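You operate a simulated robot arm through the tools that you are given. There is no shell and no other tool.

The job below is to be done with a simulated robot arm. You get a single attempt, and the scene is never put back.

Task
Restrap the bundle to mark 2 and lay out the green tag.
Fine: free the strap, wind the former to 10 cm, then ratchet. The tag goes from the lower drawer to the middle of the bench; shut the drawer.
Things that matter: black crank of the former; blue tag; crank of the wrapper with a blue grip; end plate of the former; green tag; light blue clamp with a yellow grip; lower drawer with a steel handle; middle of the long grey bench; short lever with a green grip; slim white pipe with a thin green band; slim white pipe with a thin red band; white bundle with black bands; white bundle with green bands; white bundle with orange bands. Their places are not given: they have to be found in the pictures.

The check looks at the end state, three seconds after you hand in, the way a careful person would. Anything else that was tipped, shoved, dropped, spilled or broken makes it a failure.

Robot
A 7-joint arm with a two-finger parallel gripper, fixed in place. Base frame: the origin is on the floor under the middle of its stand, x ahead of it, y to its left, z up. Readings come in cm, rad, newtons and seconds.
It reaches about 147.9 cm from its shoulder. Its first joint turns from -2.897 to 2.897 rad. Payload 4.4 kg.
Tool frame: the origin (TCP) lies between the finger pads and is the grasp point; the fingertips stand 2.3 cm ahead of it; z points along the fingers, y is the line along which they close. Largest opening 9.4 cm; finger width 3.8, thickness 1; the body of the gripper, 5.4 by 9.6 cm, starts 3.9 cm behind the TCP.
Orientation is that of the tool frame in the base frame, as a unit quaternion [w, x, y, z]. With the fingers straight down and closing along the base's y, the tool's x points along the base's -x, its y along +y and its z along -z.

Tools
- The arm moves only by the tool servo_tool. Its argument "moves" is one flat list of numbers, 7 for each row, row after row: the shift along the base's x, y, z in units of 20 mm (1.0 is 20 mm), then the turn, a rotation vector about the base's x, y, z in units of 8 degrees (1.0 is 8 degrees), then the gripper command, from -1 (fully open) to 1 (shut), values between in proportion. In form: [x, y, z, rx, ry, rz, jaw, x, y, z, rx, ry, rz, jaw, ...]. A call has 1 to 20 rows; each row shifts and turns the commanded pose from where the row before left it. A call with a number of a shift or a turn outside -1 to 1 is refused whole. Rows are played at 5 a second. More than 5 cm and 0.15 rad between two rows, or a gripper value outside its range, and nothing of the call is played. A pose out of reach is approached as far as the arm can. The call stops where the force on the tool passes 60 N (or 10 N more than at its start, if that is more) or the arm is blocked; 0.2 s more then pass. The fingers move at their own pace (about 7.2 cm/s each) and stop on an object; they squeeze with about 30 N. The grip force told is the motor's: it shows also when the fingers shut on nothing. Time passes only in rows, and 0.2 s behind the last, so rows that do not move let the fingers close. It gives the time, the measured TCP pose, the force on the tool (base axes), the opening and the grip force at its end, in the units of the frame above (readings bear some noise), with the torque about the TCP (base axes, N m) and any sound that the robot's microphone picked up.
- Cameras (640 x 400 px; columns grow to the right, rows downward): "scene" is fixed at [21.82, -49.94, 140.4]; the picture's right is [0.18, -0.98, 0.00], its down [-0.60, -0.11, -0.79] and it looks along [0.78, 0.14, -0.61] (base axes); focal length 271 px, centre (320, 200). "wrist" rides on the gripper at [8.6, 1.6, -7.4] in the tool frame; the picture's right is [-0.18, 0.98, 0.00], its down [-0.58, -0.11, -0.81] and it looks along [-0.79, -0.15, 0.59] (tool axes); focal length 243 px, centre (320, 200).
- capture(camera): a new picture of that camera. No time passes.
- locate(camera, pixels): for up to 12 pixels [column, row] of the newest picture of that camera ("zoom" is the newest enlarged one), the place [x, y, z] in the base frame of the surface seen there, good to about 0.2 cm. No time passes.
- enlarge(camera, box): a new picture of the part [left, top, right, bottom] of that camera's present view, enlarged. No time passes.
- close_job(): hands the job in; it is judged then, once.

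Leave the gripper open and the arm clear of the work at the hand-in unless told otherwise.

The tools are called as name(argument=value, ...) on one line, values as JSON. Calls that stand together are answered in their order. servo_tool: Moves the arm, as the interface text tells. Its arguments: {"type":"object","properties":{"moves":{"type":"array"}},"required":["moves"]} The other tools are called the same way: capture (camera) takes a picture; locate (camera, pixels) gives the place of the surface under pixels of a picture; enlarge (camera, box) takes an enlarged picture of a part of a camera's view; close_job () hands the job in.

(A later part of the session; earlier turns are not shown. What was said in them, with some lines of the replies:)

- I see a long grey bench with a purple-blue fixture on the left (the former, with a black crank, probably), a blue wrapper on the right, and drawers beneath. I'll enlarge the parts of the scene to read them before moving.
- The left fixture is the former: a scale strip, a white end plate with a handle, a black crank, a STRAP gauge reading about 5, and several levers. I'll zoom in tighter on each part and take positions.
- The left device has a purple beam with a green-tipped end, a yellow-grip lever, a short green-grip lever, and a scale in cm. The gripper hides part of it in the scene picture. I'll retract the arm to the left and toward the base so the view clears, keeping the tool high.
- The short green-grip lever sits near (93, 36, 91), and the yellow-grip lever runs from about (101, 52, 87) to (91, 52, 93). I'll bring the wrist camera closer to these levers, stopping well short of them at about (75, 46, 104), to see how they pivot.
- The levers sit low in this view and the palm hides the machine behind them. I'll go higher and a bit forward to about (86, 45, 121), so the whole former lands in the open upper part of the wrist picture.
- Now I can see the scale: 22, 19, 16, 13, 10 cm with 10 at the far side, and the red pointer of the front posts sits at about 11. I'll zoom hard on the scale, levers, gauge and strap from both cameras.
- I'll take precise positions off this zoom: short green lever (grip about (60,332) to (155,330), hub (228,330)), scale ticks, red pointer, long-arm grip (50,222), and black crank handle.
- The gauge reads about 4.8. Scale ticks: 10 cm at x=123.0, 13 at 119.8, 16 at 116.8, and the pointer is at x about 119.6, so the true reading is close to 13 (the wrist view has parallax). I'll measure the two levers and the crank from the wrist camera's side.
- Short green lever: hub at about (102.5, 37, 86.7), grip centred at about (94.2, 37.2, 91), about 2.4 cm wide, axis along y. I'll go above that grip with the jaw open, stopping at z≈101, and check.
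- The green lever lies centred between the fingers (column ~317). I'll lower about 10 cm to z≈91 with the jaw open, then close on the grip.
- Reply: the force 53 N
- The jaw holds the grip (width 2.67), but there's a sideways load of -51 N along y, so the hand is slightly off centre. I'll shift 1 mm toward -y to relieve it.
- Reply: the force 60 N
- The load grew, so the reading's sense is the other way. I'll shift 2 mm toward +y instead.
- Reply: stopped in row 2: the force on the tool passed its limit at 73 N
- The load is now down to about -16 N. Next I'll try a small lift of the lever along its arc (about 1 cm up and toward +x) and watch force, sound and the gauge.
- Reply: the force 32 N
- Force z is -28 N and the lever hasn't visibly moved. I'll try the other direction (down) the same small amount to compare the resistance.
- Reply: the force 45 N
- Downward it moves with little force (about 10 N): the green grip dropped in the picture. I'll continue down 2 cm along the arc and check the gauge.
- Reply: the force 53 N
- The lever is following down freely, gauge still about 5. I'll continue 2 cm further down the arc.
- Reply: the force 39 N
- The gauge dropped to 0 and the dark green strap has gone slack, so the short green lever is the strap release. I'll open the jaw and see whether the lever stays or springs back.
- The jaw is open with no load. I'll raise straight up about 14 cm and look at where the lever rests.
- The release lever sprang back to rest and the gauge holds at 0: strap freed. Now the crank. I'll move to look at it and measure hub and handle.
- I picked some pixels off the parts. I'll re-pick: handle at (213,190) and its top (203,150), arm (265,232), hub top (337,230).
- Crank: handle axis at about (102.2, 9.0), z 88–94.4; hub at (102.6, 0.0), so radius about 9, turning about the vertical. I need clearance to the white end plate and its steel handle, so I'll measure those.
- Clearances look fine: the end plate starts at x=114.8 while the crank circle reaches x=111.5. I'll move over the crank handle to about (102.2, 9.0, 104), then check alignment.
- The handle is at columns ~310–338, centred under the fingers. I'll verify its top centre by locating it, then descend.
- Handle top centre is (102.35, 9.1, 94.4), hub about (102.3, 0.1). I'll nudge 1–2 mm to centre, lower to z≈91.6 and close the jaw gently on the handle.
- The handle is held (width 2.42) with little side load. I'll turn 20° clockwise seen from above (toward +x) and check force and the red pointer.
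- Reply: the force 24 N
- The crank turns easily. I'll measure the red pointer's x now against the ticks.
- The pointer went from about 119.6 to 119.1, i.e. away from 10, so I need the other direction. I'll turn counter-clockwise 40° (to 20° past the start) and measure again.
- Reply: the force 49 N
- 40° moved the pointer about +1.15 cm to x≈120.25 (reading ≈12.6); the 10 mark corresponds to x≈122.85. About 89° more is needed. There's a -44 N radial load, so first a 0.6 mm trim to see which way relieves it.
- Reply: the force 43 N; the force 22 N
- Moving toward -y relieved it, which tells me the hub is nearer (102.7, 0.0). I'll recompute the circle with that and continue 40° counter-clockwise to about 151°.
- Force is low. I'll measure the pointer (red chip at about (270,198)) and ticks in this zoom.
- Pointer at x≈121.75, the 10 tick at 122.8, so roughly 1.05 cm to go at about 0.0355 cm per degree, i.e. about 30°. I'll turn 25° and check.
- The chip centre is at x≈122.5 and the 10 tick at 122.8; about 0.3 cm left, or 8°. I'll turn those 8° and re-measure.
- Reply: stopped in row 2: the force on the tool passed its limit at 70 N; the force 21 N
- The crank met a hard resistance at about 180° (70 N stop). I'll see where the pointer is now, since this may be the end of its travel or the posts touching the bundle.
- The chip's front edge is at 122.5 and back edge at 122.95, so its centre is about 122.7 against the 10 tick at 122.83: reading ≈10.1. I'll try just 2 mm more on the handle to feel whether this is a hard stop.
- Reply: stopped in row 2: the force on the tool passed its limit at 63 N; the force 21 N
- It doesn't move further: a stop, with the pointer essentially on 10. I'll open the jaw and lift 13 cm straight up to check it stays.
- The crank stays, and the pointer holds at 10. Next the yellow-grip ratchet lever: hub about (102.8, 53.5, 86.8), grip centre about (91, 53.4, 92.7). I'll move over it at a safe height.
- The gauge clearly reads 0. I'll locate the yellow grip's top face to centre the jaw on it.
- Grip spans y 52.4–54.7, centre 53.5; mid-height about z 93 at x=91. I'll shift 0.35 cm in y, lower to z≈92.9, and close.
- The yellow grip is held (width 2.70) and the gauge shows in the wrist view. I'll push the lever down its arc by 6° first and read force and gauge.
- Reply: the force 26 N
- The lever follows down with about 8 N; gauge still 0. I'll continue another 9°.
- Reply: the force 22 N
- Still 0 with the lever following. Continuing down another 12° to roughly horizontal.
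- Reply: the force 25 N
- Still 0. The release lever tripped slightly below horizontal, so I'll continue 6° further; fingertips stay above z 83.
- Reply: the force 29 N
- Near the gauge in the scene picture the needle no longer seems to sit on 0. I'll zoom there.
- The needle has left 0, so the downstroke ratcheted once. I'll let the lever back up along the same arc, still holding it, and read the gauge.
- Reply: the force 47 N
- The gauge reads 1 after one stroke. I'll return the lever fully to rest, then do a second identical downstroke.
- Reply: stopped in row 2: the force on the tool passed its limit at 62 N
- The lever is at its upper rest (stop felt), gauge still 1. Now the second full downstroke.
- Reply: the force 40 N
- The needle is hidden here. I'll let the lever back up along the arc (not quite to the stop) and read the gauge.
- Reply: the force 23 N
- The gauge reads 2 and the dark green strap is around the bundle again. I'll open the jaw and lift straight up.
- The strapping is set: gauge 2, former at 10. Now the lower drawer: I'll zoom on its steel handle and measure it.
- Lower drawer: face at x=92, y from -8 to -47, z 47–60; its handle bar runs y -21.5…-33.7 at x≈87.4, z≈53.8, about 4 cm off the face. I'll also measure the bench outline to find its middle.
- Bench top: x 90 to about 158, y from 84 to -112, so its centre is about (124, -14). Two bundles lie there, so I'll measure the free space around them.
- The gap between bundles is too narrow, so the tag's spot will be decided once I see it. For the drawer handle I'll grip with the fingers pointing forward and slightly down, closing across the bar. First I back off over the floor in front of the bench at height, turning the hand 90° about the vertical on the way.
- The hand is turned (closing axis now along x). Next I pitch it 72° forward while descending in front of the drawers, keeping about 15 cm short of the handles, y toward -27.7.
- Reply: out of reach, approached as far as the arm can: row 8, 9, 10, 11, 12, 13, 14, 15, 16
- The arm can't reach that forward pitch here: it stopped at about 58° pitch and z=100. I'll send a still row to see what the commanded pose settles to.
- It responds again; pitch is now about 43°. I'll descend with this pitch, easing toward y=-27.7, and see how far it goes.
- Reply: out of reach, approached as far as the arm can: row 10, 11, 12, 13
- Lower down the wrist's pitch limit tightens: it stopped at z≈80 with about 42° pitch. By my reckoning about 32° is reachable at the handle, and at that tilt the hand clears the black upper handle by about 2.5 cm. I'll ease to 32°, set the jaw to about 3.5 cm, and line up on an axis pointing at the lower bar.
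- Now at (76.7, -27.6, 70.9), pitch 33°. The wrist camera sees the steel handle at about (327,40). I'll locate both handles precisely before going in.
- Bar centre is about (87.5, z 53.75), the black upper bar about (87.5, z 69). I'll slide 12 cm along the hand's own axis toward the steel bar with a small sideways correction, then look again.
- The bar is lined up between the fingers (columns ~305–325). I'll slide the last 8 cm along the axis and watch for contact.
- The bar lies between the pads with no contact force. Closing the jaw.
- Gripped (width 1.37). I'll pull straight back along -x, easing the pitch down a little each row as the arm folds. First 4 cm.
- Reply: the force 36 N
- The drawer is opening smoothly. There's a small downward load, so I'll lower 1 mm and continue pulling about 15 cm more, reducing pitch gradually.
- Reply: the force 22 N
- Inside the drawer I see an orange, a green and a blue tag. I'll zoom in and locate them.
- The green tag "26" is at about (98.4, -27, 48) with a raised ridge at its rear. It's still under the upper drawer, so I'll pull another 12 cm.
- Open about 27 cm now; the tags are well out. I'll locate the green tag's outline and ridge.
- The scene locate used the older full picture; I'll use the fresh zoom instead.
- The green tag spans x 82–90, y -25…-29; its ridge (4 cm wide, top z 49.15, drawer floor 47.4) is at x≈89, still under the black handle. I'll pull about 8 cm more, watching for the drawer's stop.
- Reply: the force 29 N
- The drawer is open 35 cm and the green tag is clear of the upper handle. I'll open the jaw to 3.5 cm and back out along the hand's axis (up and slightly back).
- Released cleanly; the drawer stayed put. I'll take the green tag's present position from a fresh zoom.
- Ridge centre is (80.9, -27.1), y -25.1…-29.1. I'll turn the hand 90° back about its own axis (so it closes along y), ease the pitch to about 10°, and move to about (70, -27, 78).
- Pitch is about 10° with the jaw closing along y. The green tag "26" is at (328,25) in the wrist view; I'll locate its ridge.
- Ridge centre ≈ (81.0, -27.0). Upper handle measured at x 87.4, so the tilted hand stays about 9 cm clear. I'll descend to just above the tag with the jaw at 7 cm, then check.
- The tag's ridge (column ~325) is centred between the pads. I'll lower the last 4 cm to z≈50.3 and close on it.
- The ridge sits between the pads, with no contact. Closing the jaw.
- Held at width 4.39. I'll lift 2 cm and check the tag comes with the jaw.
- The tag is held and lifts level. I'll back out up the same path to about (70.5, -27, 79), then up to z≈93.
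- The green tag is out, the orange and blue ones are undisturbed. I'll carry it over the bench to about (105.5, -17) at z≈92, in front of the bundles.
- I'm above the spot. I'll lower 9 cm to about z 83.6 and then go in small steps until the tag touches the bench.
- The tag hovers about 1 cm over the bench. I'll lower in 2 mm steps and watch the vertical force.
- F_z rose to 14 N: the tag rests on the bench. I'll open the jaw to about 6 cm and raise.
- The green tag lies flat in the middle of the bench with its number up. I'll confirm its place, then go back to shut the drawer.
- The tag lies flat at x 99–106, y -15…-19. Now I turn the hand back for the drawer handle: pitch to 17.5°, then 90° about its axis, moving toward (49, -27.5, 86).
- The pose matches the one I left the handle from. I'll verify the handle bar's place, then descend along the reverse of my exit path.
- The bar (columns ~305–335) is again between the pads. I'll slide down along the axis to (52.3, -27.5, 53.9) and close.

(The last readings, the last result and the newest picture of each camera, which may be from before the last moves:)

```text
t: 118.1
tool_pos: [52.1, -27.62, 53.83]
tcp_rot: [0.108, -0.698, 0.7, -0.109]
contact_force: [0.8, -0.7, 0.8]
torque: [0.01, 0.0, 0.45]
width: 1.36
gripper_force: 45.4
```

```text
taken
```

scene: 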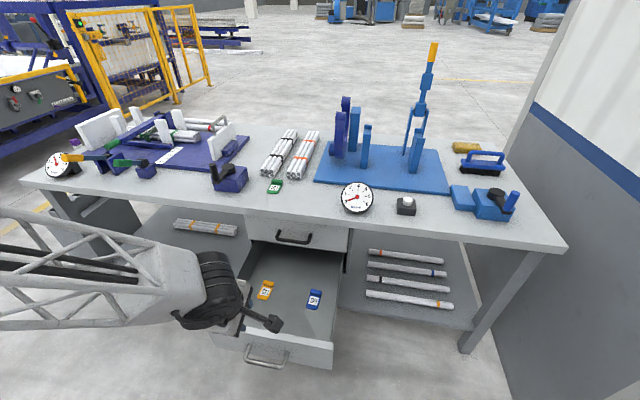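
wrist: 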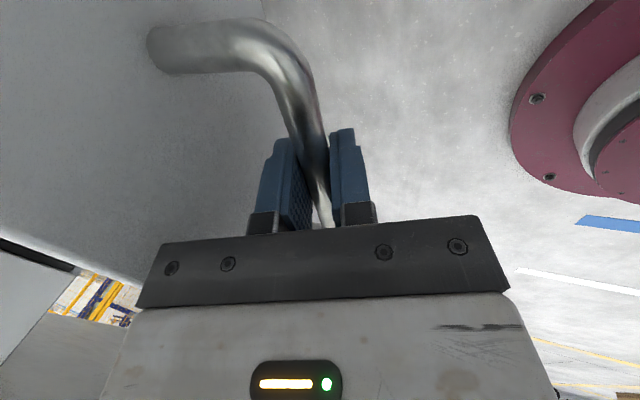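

Gripped (1.36). I'll push the drawer in along +x with the pitch growing back gradually; first 18 cm.

servo_tool(moves=[0.5, 0, 0, 0, -0.05, 0, 1, 0.75, 0, 0, 0, -0.07, 0, 1, 0.75, 0, 0, 0, -0.08, 0, 1, 0.75, 0, 0, 0, -0.08, 0, 1, 0.75, 0, 0, 0, -0.08, 0, 1, 0.75, 0, 0, 0, -0.08, 0, 1, 0.75, 0, 0, 0, -0.08, 0, 1, 0.75, 0, 0, 0, -0.08, 0, 1, 0.75, 0, 0, 0, -0.08, 0, 1, 0.75, 0, 0, 0, -0.08, 0, 1, 0.75, 0, 0, 0, -0.08, 0, 1, 0.75, 0, 0, 0, -0.08, 0, 1])

enlarge(camera="scene", box=[200, 190, 360, 320])

```text
t: 120.7
tool_pos: [69.61, -27.53, 53.76]
tcp_rot: [0.153, -0.69, 0.691, -0.152]
contact_force: [-0.6, 28.4, 10.6]
torque: [-0.2, 0.0, 0.1]
width: 1.38
gripper_force: 45.2
```

```text
3.08 times, centred on (280, 255) of scene
```

zoom: 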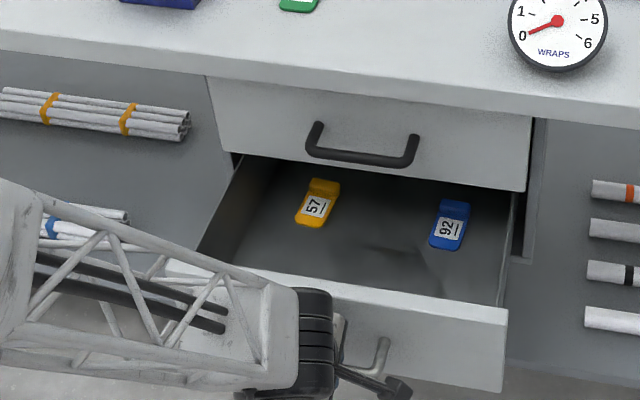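

Half in, running smoothly. Continuing another 16 cm.

servo_tool(moves=[0.75, 0, 0, 0, -0.085, 0, 1, 0.75, 0, 0, 0, -0.085, 0, 1, 0.75, 0, 0, 0, -0.085, 0, 1, 0.75, 0, 0, 0, -0.085, 0, 1, 0.75, 0, 0, 0, -0.085, 0, 1, 0.75, 0, 0, 0, -0.085, 0, 1, 0.75, 0, 0, 0, -0.085, 0, 1, 0.75, 0, 0, 0, -0.085, 0, 1, 0.75, 0, 0, 0, -0.085, 0, 1, 0.75, 0, 0, 0, -0.085, 0, 1, 0.5, 0, 0, 0, -0.085, 0, 1])

enlarge(camera="scene", box=[200, 190, 360, 320])

```text
t: 123.1
tool_pos: [85.68, -27.7, 53.81]
tcp_rot: [0.198, -0.677, 0.681, -0.199]
contact_force: [-0.4, -19.2, -13.0]
torque: [-0.59, -0.01, 0.53]
width: 1.36
gripper_force: 45.6
```

```text
3.08 times, centred on (280, 255) of scene
```

zoom: 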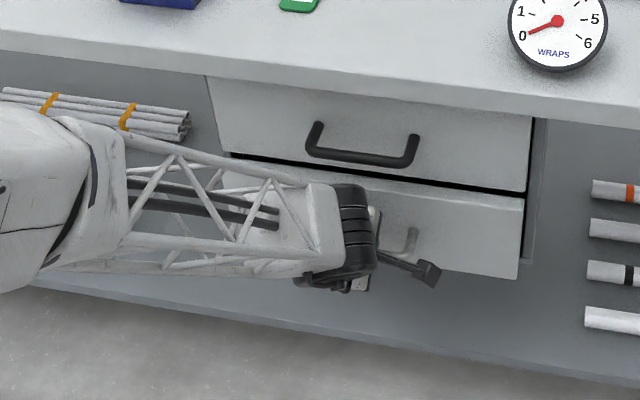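

About 1.9 cm left. I'll push it home in small steps until I feel the stop.

servo_tool(moves=[0.4, 0, 0, 0, 0, 0, 1, 0.3, 0, 0, 0, 0, 0, 1, 0.15, 0, 0, 0, 0, 0, 1, 0.1, 0, 0, 0, 0, 0, 1, 0.08, 0, 0, 0, 0, 0, 1])

enlarge(camera="scene", box=[220, 190, 380, 300])

```text
t: 124.3
tool_pos: [87.58, -27.38, 53.74]
tcp_rot: [0.197, -0.679, 0.68, -0.196]
contact_force: [-44.5, -3.0, 8.1]
torque: [-0.18, 0.12, 0.41]
width: 1.38
gripper_force: 45.0
```

```text
3.64 times, centred on (300, 245) of scene
```

zoom: 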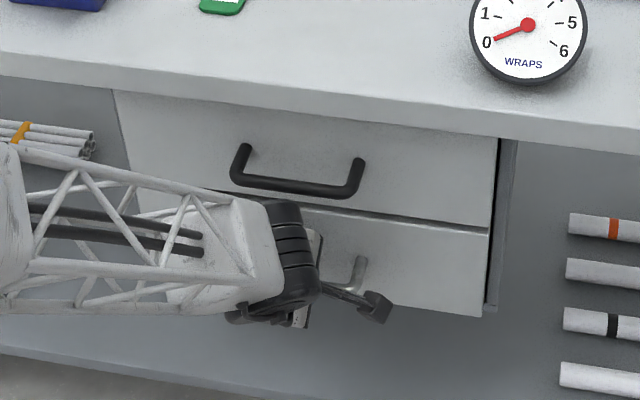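

F_x -44 N at x=87.58: the drawer is home, same as at the start. I'll open to 2.8 cm and back out along the hand's axis, clear of the black handle.

servo_tool(moves=[0, 0, 0, 0, 0, 0, 0.4, 0, 0, 0, 0, 0, 0, 0.4, 0, 0, 0, 0, 0, 0, 0.4])

capture(camera="wrist")

```text
t: 125.1
tool_pos: [87.73, -27.47, 53.92]
tcp_rot: [0.198, -0.678, 0.68, -0.198]
contact_force: [0.4, 0.1, 0.8]
torque: [0.01, 0.03, 0.01]
width: 2.83
gripper_force: 0.1
```

```text
taken
```

wrist: 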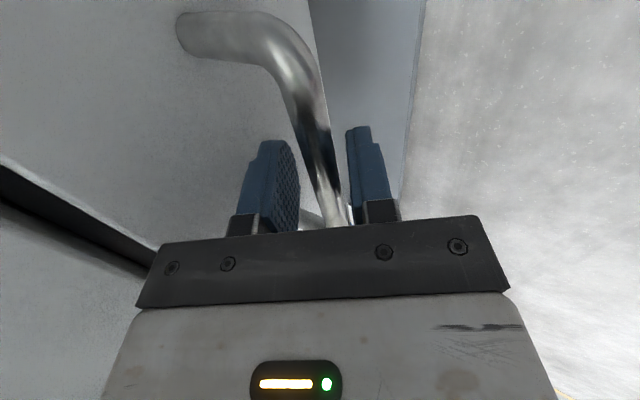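

No load, bar free between the pads. Backing out along the axis.

servo_tool(moves=[-0.53, 0, 0.848, 0, 0, 0, 0.4, -0.53, 0, 0.848, 0, 0, 0, 0.4, -0.53, 0, 0.848, 0, 0, 0, 0.4, -0.53, 0, 0.848, 0, 0, 0, 0.4, -0.53, 0, 0.848, 0, 0, 0, 0.4, -0.53, 0, 0.848, 0, 0, 0, 0.4, -0.53, 0, 0.848, 0, 0, 0, 0.4, -0.53, 0, 0.848, 0, 0, 0, 0.4, -0.53, 0, 0.848, 0, 0, 0, 0.4, -0.53, 0, 0.848, 0, 0, 0, 0.4])

capture(camera="scene")

capture(camera="wrist")

```text
t: 127.3
tool_pos: [77.04, -27.32, 71.04]
tcp_rot: [0.198, -0.678, 0.68, -0.197]
contact_force: [0.6, -0.7, 0.1]
torque: [0.02, -0.01, 0.0]
width: 2.83
gripper_force: 0.1
```

```text
taken
```

scene: 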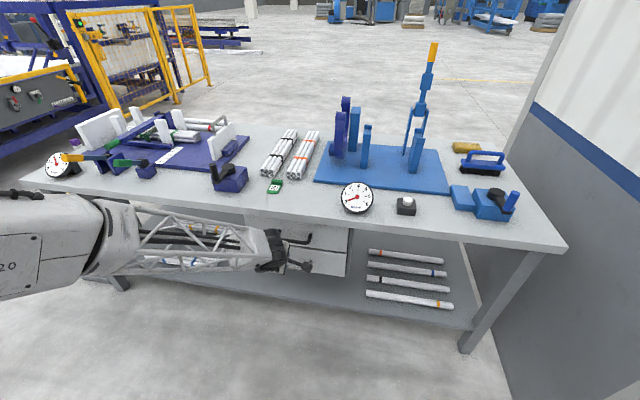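

```text
taken
```

wrist: 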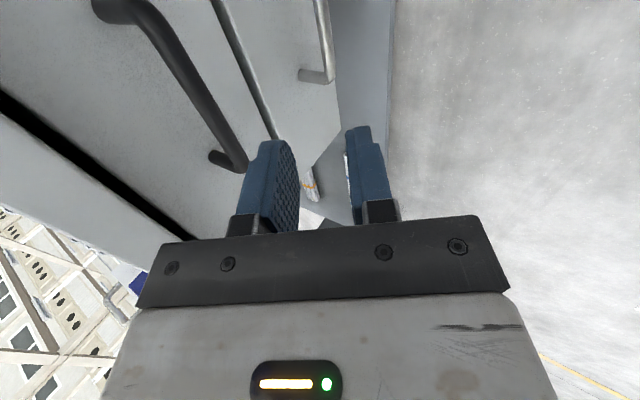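

Out and clear. I'll raise and retreat toward (61, -20, 110), opening the jaw and returning the hand to straight down.

servo_tool(moves=[-0.7, 0, 1, 0, 0, 0, -1, -0.7, 0, 1, 0, 0, 0, -1, -0.7, 0, 1, 0, 0, 0, -1, -0.7, 0, 1, 0, 0, 0, -1, -0.7, 0, 1, 0, 0, 0, -1, -0.7, 0, 1, 0.5, 0, -0.84, -1, -0.7, 0, 1, 0.5, 0, -0.84, -1, -0.7, 0, 1, 0.5, 0, -0.84, -1, -0.7, 0, 1, 0.5, 0, -0.84, -1, -0.7, 0, 1, 0.5, 0, -0.84, -1, 0, 0, 1, 0.5, 0, -0.84, -1, 0, 0, 1, 0.5, 0, -0.84, -1, 0, 0, 1, 0.5, 0, -0.84, -1, 0, 0, 1, 0.5, 0, -0.84, -1, 0, 0, 1, 0.5, 0, -0.84, -1, 0, 0, 1, 0.5, 0, -0.84, -1, 0, 0, 1, 0.5, 0, -0.84, -1, 0, 0, 1, 0, 1, 0, -1, 0, 0, 1, 0, 1, 0, -1, 0, 0, 1, 0, 1, 0, -1])

capture(camera="scene")

```text
t: 131.5
tool_pos: [62.98, -27.4, 110.94]
tcp_rot: [0.057, 0.036, 0.998, -0.013]
contact_force: [-0.7, 0.7, -0.3]
torque: [0.01, 0.0, 0.0]
width: 9.4
gripper_force: 0.0
```

```text
taken
```

scene: 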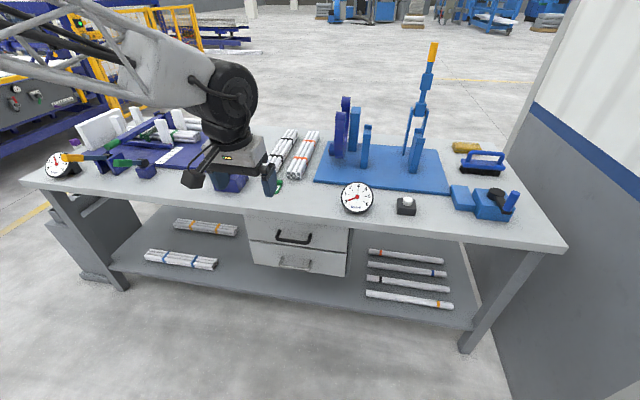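

The drawer is shut. I'll move the arm away to the left, toward the earlier clear spot (about (52, 30, 117)), so I can inspect everything.

servo_tool(moves=[-0.3, 1, 0.15, 0, 0, 0, -1, -0.3, 1, 0.15, 0, 0, 0, -1, -0.3, 1, 0.15, 0, 0, 0, -1, -0.3, 1, 0.15, 0, 0, 0, -1, -0.3, 1, 0.15, 0, 0, 0, -1, -0.3, 1, 0.15, 0, 0, 0, -1, -0.3, 1, 0.15, 0, 0, 0, -1, -0.3, 1, 0.15, 0, 0, 0, -1, -0.3, 1, 0.15, 0, 0, 0, -1, -0.3, 1, 0.15, 0, 0, 0, -1, -0.3, 1, 0.15, 0, 0, 0, -1, -0.3, 1, 0.15, 0, 0, 0, -1, -0.3, 1, 0.15, 0, 0, 0, -1, -0.3, 1, 0.15, 0, 0, 0, -1, -0.3, 1, 0.15, 0, 0, 0, -1, -0.3, 1, 0.15, 0, 0, 0, -1, -0.3, 1, 0.15, 0, 0, 0, -1, -0.3, 1, 0.15, 0, 0, 0, -1, 0, 1, 0.15, 0, 0, 0, -1, 0, 1, 0.15, 0, 0, 0, -1])

servo_tool(moves=[0, 1, 0, 0, 0, 0, -1, 0, 1, 0, 0, 0, 0, -1, 0, 1, 0, 0, 0, 0, -1, 0, 1, 0, 0, 0, 0, -1, 0, 1, 0, 0, 0, 0, -1, 0, 1, 0, 0, 0, 0, -1, 0, 1, 0, 0, 0, 0, -1, 0, 1, 0, 0, 0, 0, -1, 0, 1, 0, 0, 0, 0, -1, 0, 1, 0, 0, 0, 0, -1])

capture(camera="scene")

enlarge(camera="scene", box=[30, 100, 260, 220])

enlarge(camera="scene", box=[220, 120, 400, 290])

```text
t: 135.7
tool_pos: [52.27, 12.52, 116.99]
tcp_rot: [0.059, 0.034, 0.998, -0.012]
contact_force: [0.3, -0.3, 0.0]
torque: [-0.03, -0.03, -0.01]
width: 9.41
gripper_force: 0.0
```

```text
t: 137.9
tool_pos: [52.32, 32.41, 116.71]
tcp_rot: [0.058, 0.036, 0.998, -0.013]
contact_force: [-0.4, 0.1, -0.5]
torque: [-0.01, 0.03, 0.01]
width: 9.39
gripper_force: 0.0
```

```text
taken
```

scene: 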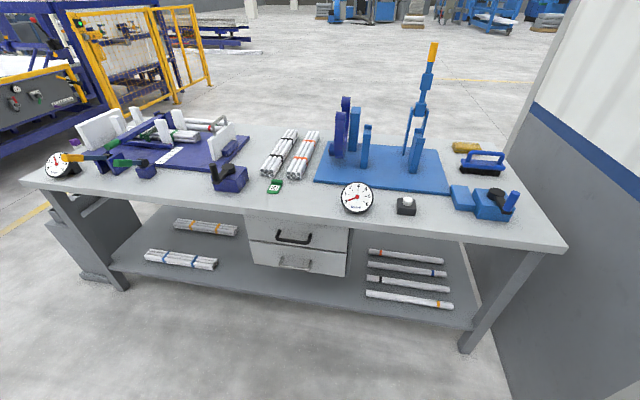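

```text
2.78 times, centred on (145, 160) of scene
```

zoom: 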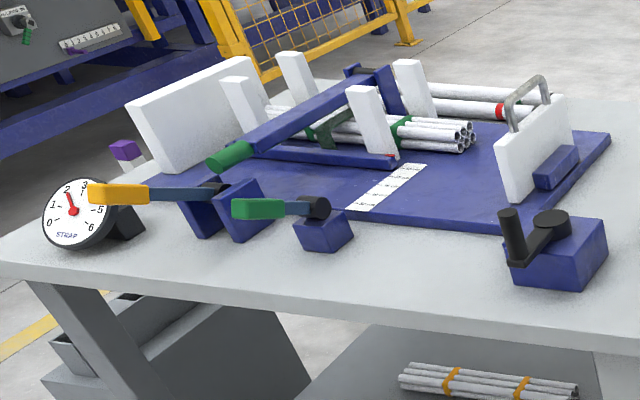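

```text
2.35 times, centred on (310, 205) of scene
```

zoom: 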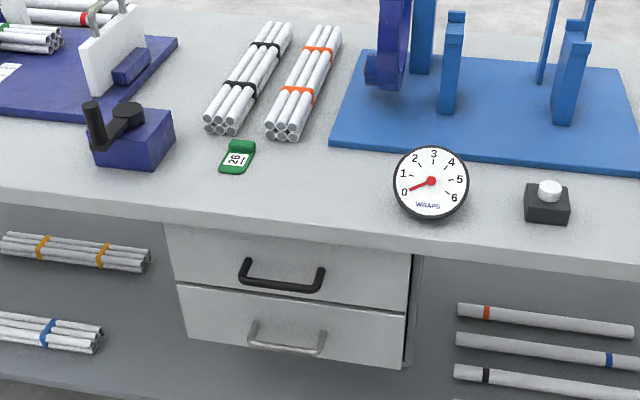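

Everything looks in order: gauge 2, drawer shut, tag on the bench, upper drawer untouched. I'll double-check the former's pointer and gauge at high zoom.

enlarge(camera="scene", box=[163, 139, 179, 149])

enlarge(camera="scene", box=[40, 148, 80, 180])

enlarge(camera="scene", box=[110, 100, 240, 180])

```text
16.00 times, centred on (171, 144) of scene
```

zoom: 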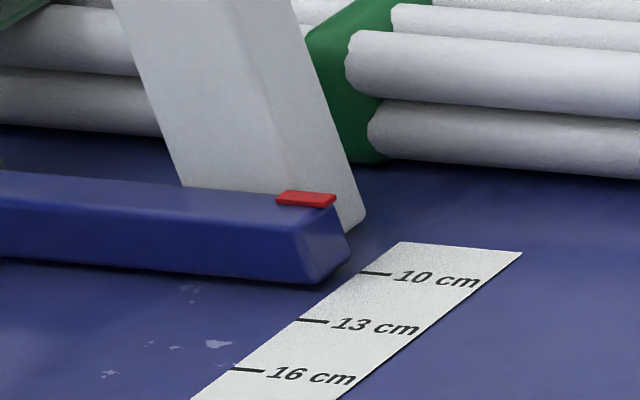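

```text
12.50 times, centred on (60, 164) of scene
```

zoom: 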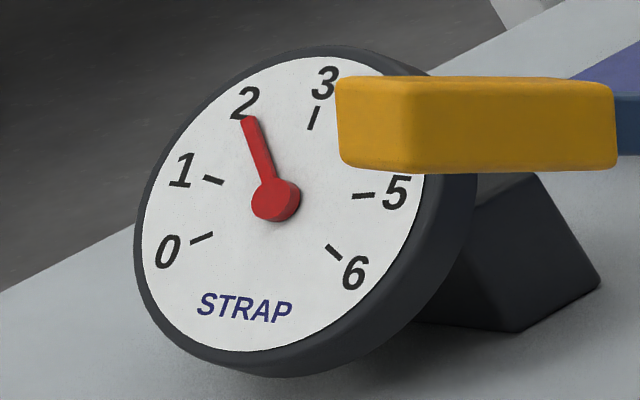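

```text
4.92 times, centred on (175, 140) of scene
```

zoom: 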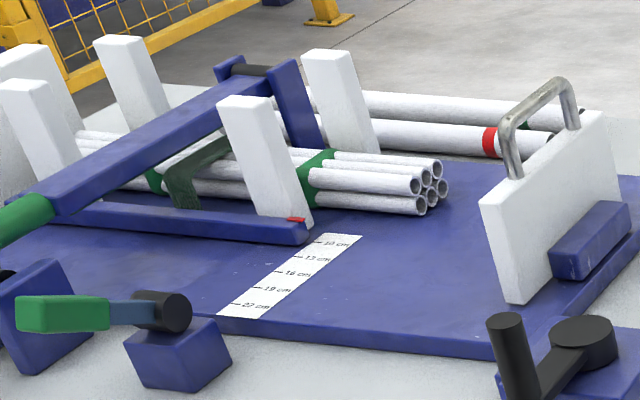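

The gauge reads exactly 2. I'll sample the pointer chip and 10 cm tick a few more times at a fresh zoom to be sure of the former's reading.

enlarge(camera="scene", box=[166, 140, 178, 148])

locate(camera="zoom", pixels=[[270, 195], [280, 196], [290, 197], [300, 198], [310, 199], [320, 200], [370, 272], [380, 273], [390, 274], [305, 320], [315, 321], [325, 322]])

```text
16.00 times, centred on (172, 144) of scene
```

zoom: 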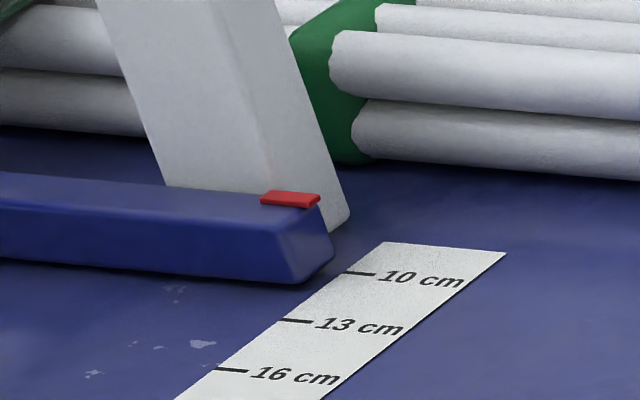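

```text
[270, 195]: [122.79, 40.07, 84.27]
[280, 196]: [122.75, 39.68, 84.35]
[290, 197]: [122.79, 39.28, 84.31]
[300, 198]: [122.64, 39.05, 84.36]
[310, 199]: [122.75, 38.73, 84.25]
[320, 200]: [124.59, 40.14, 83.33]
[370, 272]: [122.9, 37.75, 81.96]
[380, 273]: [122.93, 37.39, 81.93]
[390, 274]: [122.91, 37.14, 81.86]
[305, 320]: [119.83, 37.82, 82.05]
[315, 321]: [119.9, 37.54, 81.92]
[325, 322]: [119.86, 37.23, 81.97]
```

The pointer sits on the 10 cm mark (within about 1 mm, at the stop), the STRAP gauge is at 2, and the green tag lies flat in the middle of the bench. The lower drawer is shut with the other tags inside, the jaw is open, and the arm is clear. Handing in.

close_job()

```text
The job is handed in.
```

The bundle is restrapped and the STRAP gauge reads 2. The green tag is laid out on the bench, and the job is handed in; I don't have the check's result.

- **Strap:** I freed it with the short green-grip lever, and the gauge fell from about 4.8 to 0. Two strokes of the yellow-grip lever then took it to 2, and the strap is back around the bundle.
- **Former:** I wound it with the black crank until it met a firm stop. By my measurements the pointer sits about 1 mm short of the 10 cm mark, so it reads roughly 10.1.
- **Tag:** Two bundles occupy the exact centre of the bench. I laid the tag flat just in front of them, centred along the bench's length but about 20 cm nearer the front edge. If "middle" meant the exact centre, this is off.
- **Drawer:** The lower drawer is shut to where it started. The orange and blue tags stayed inside, undisturbed.

In the last pictures nothing else on the bench or shelf looked moved or tipped. The gripper is open and the arm is clear of the bench.
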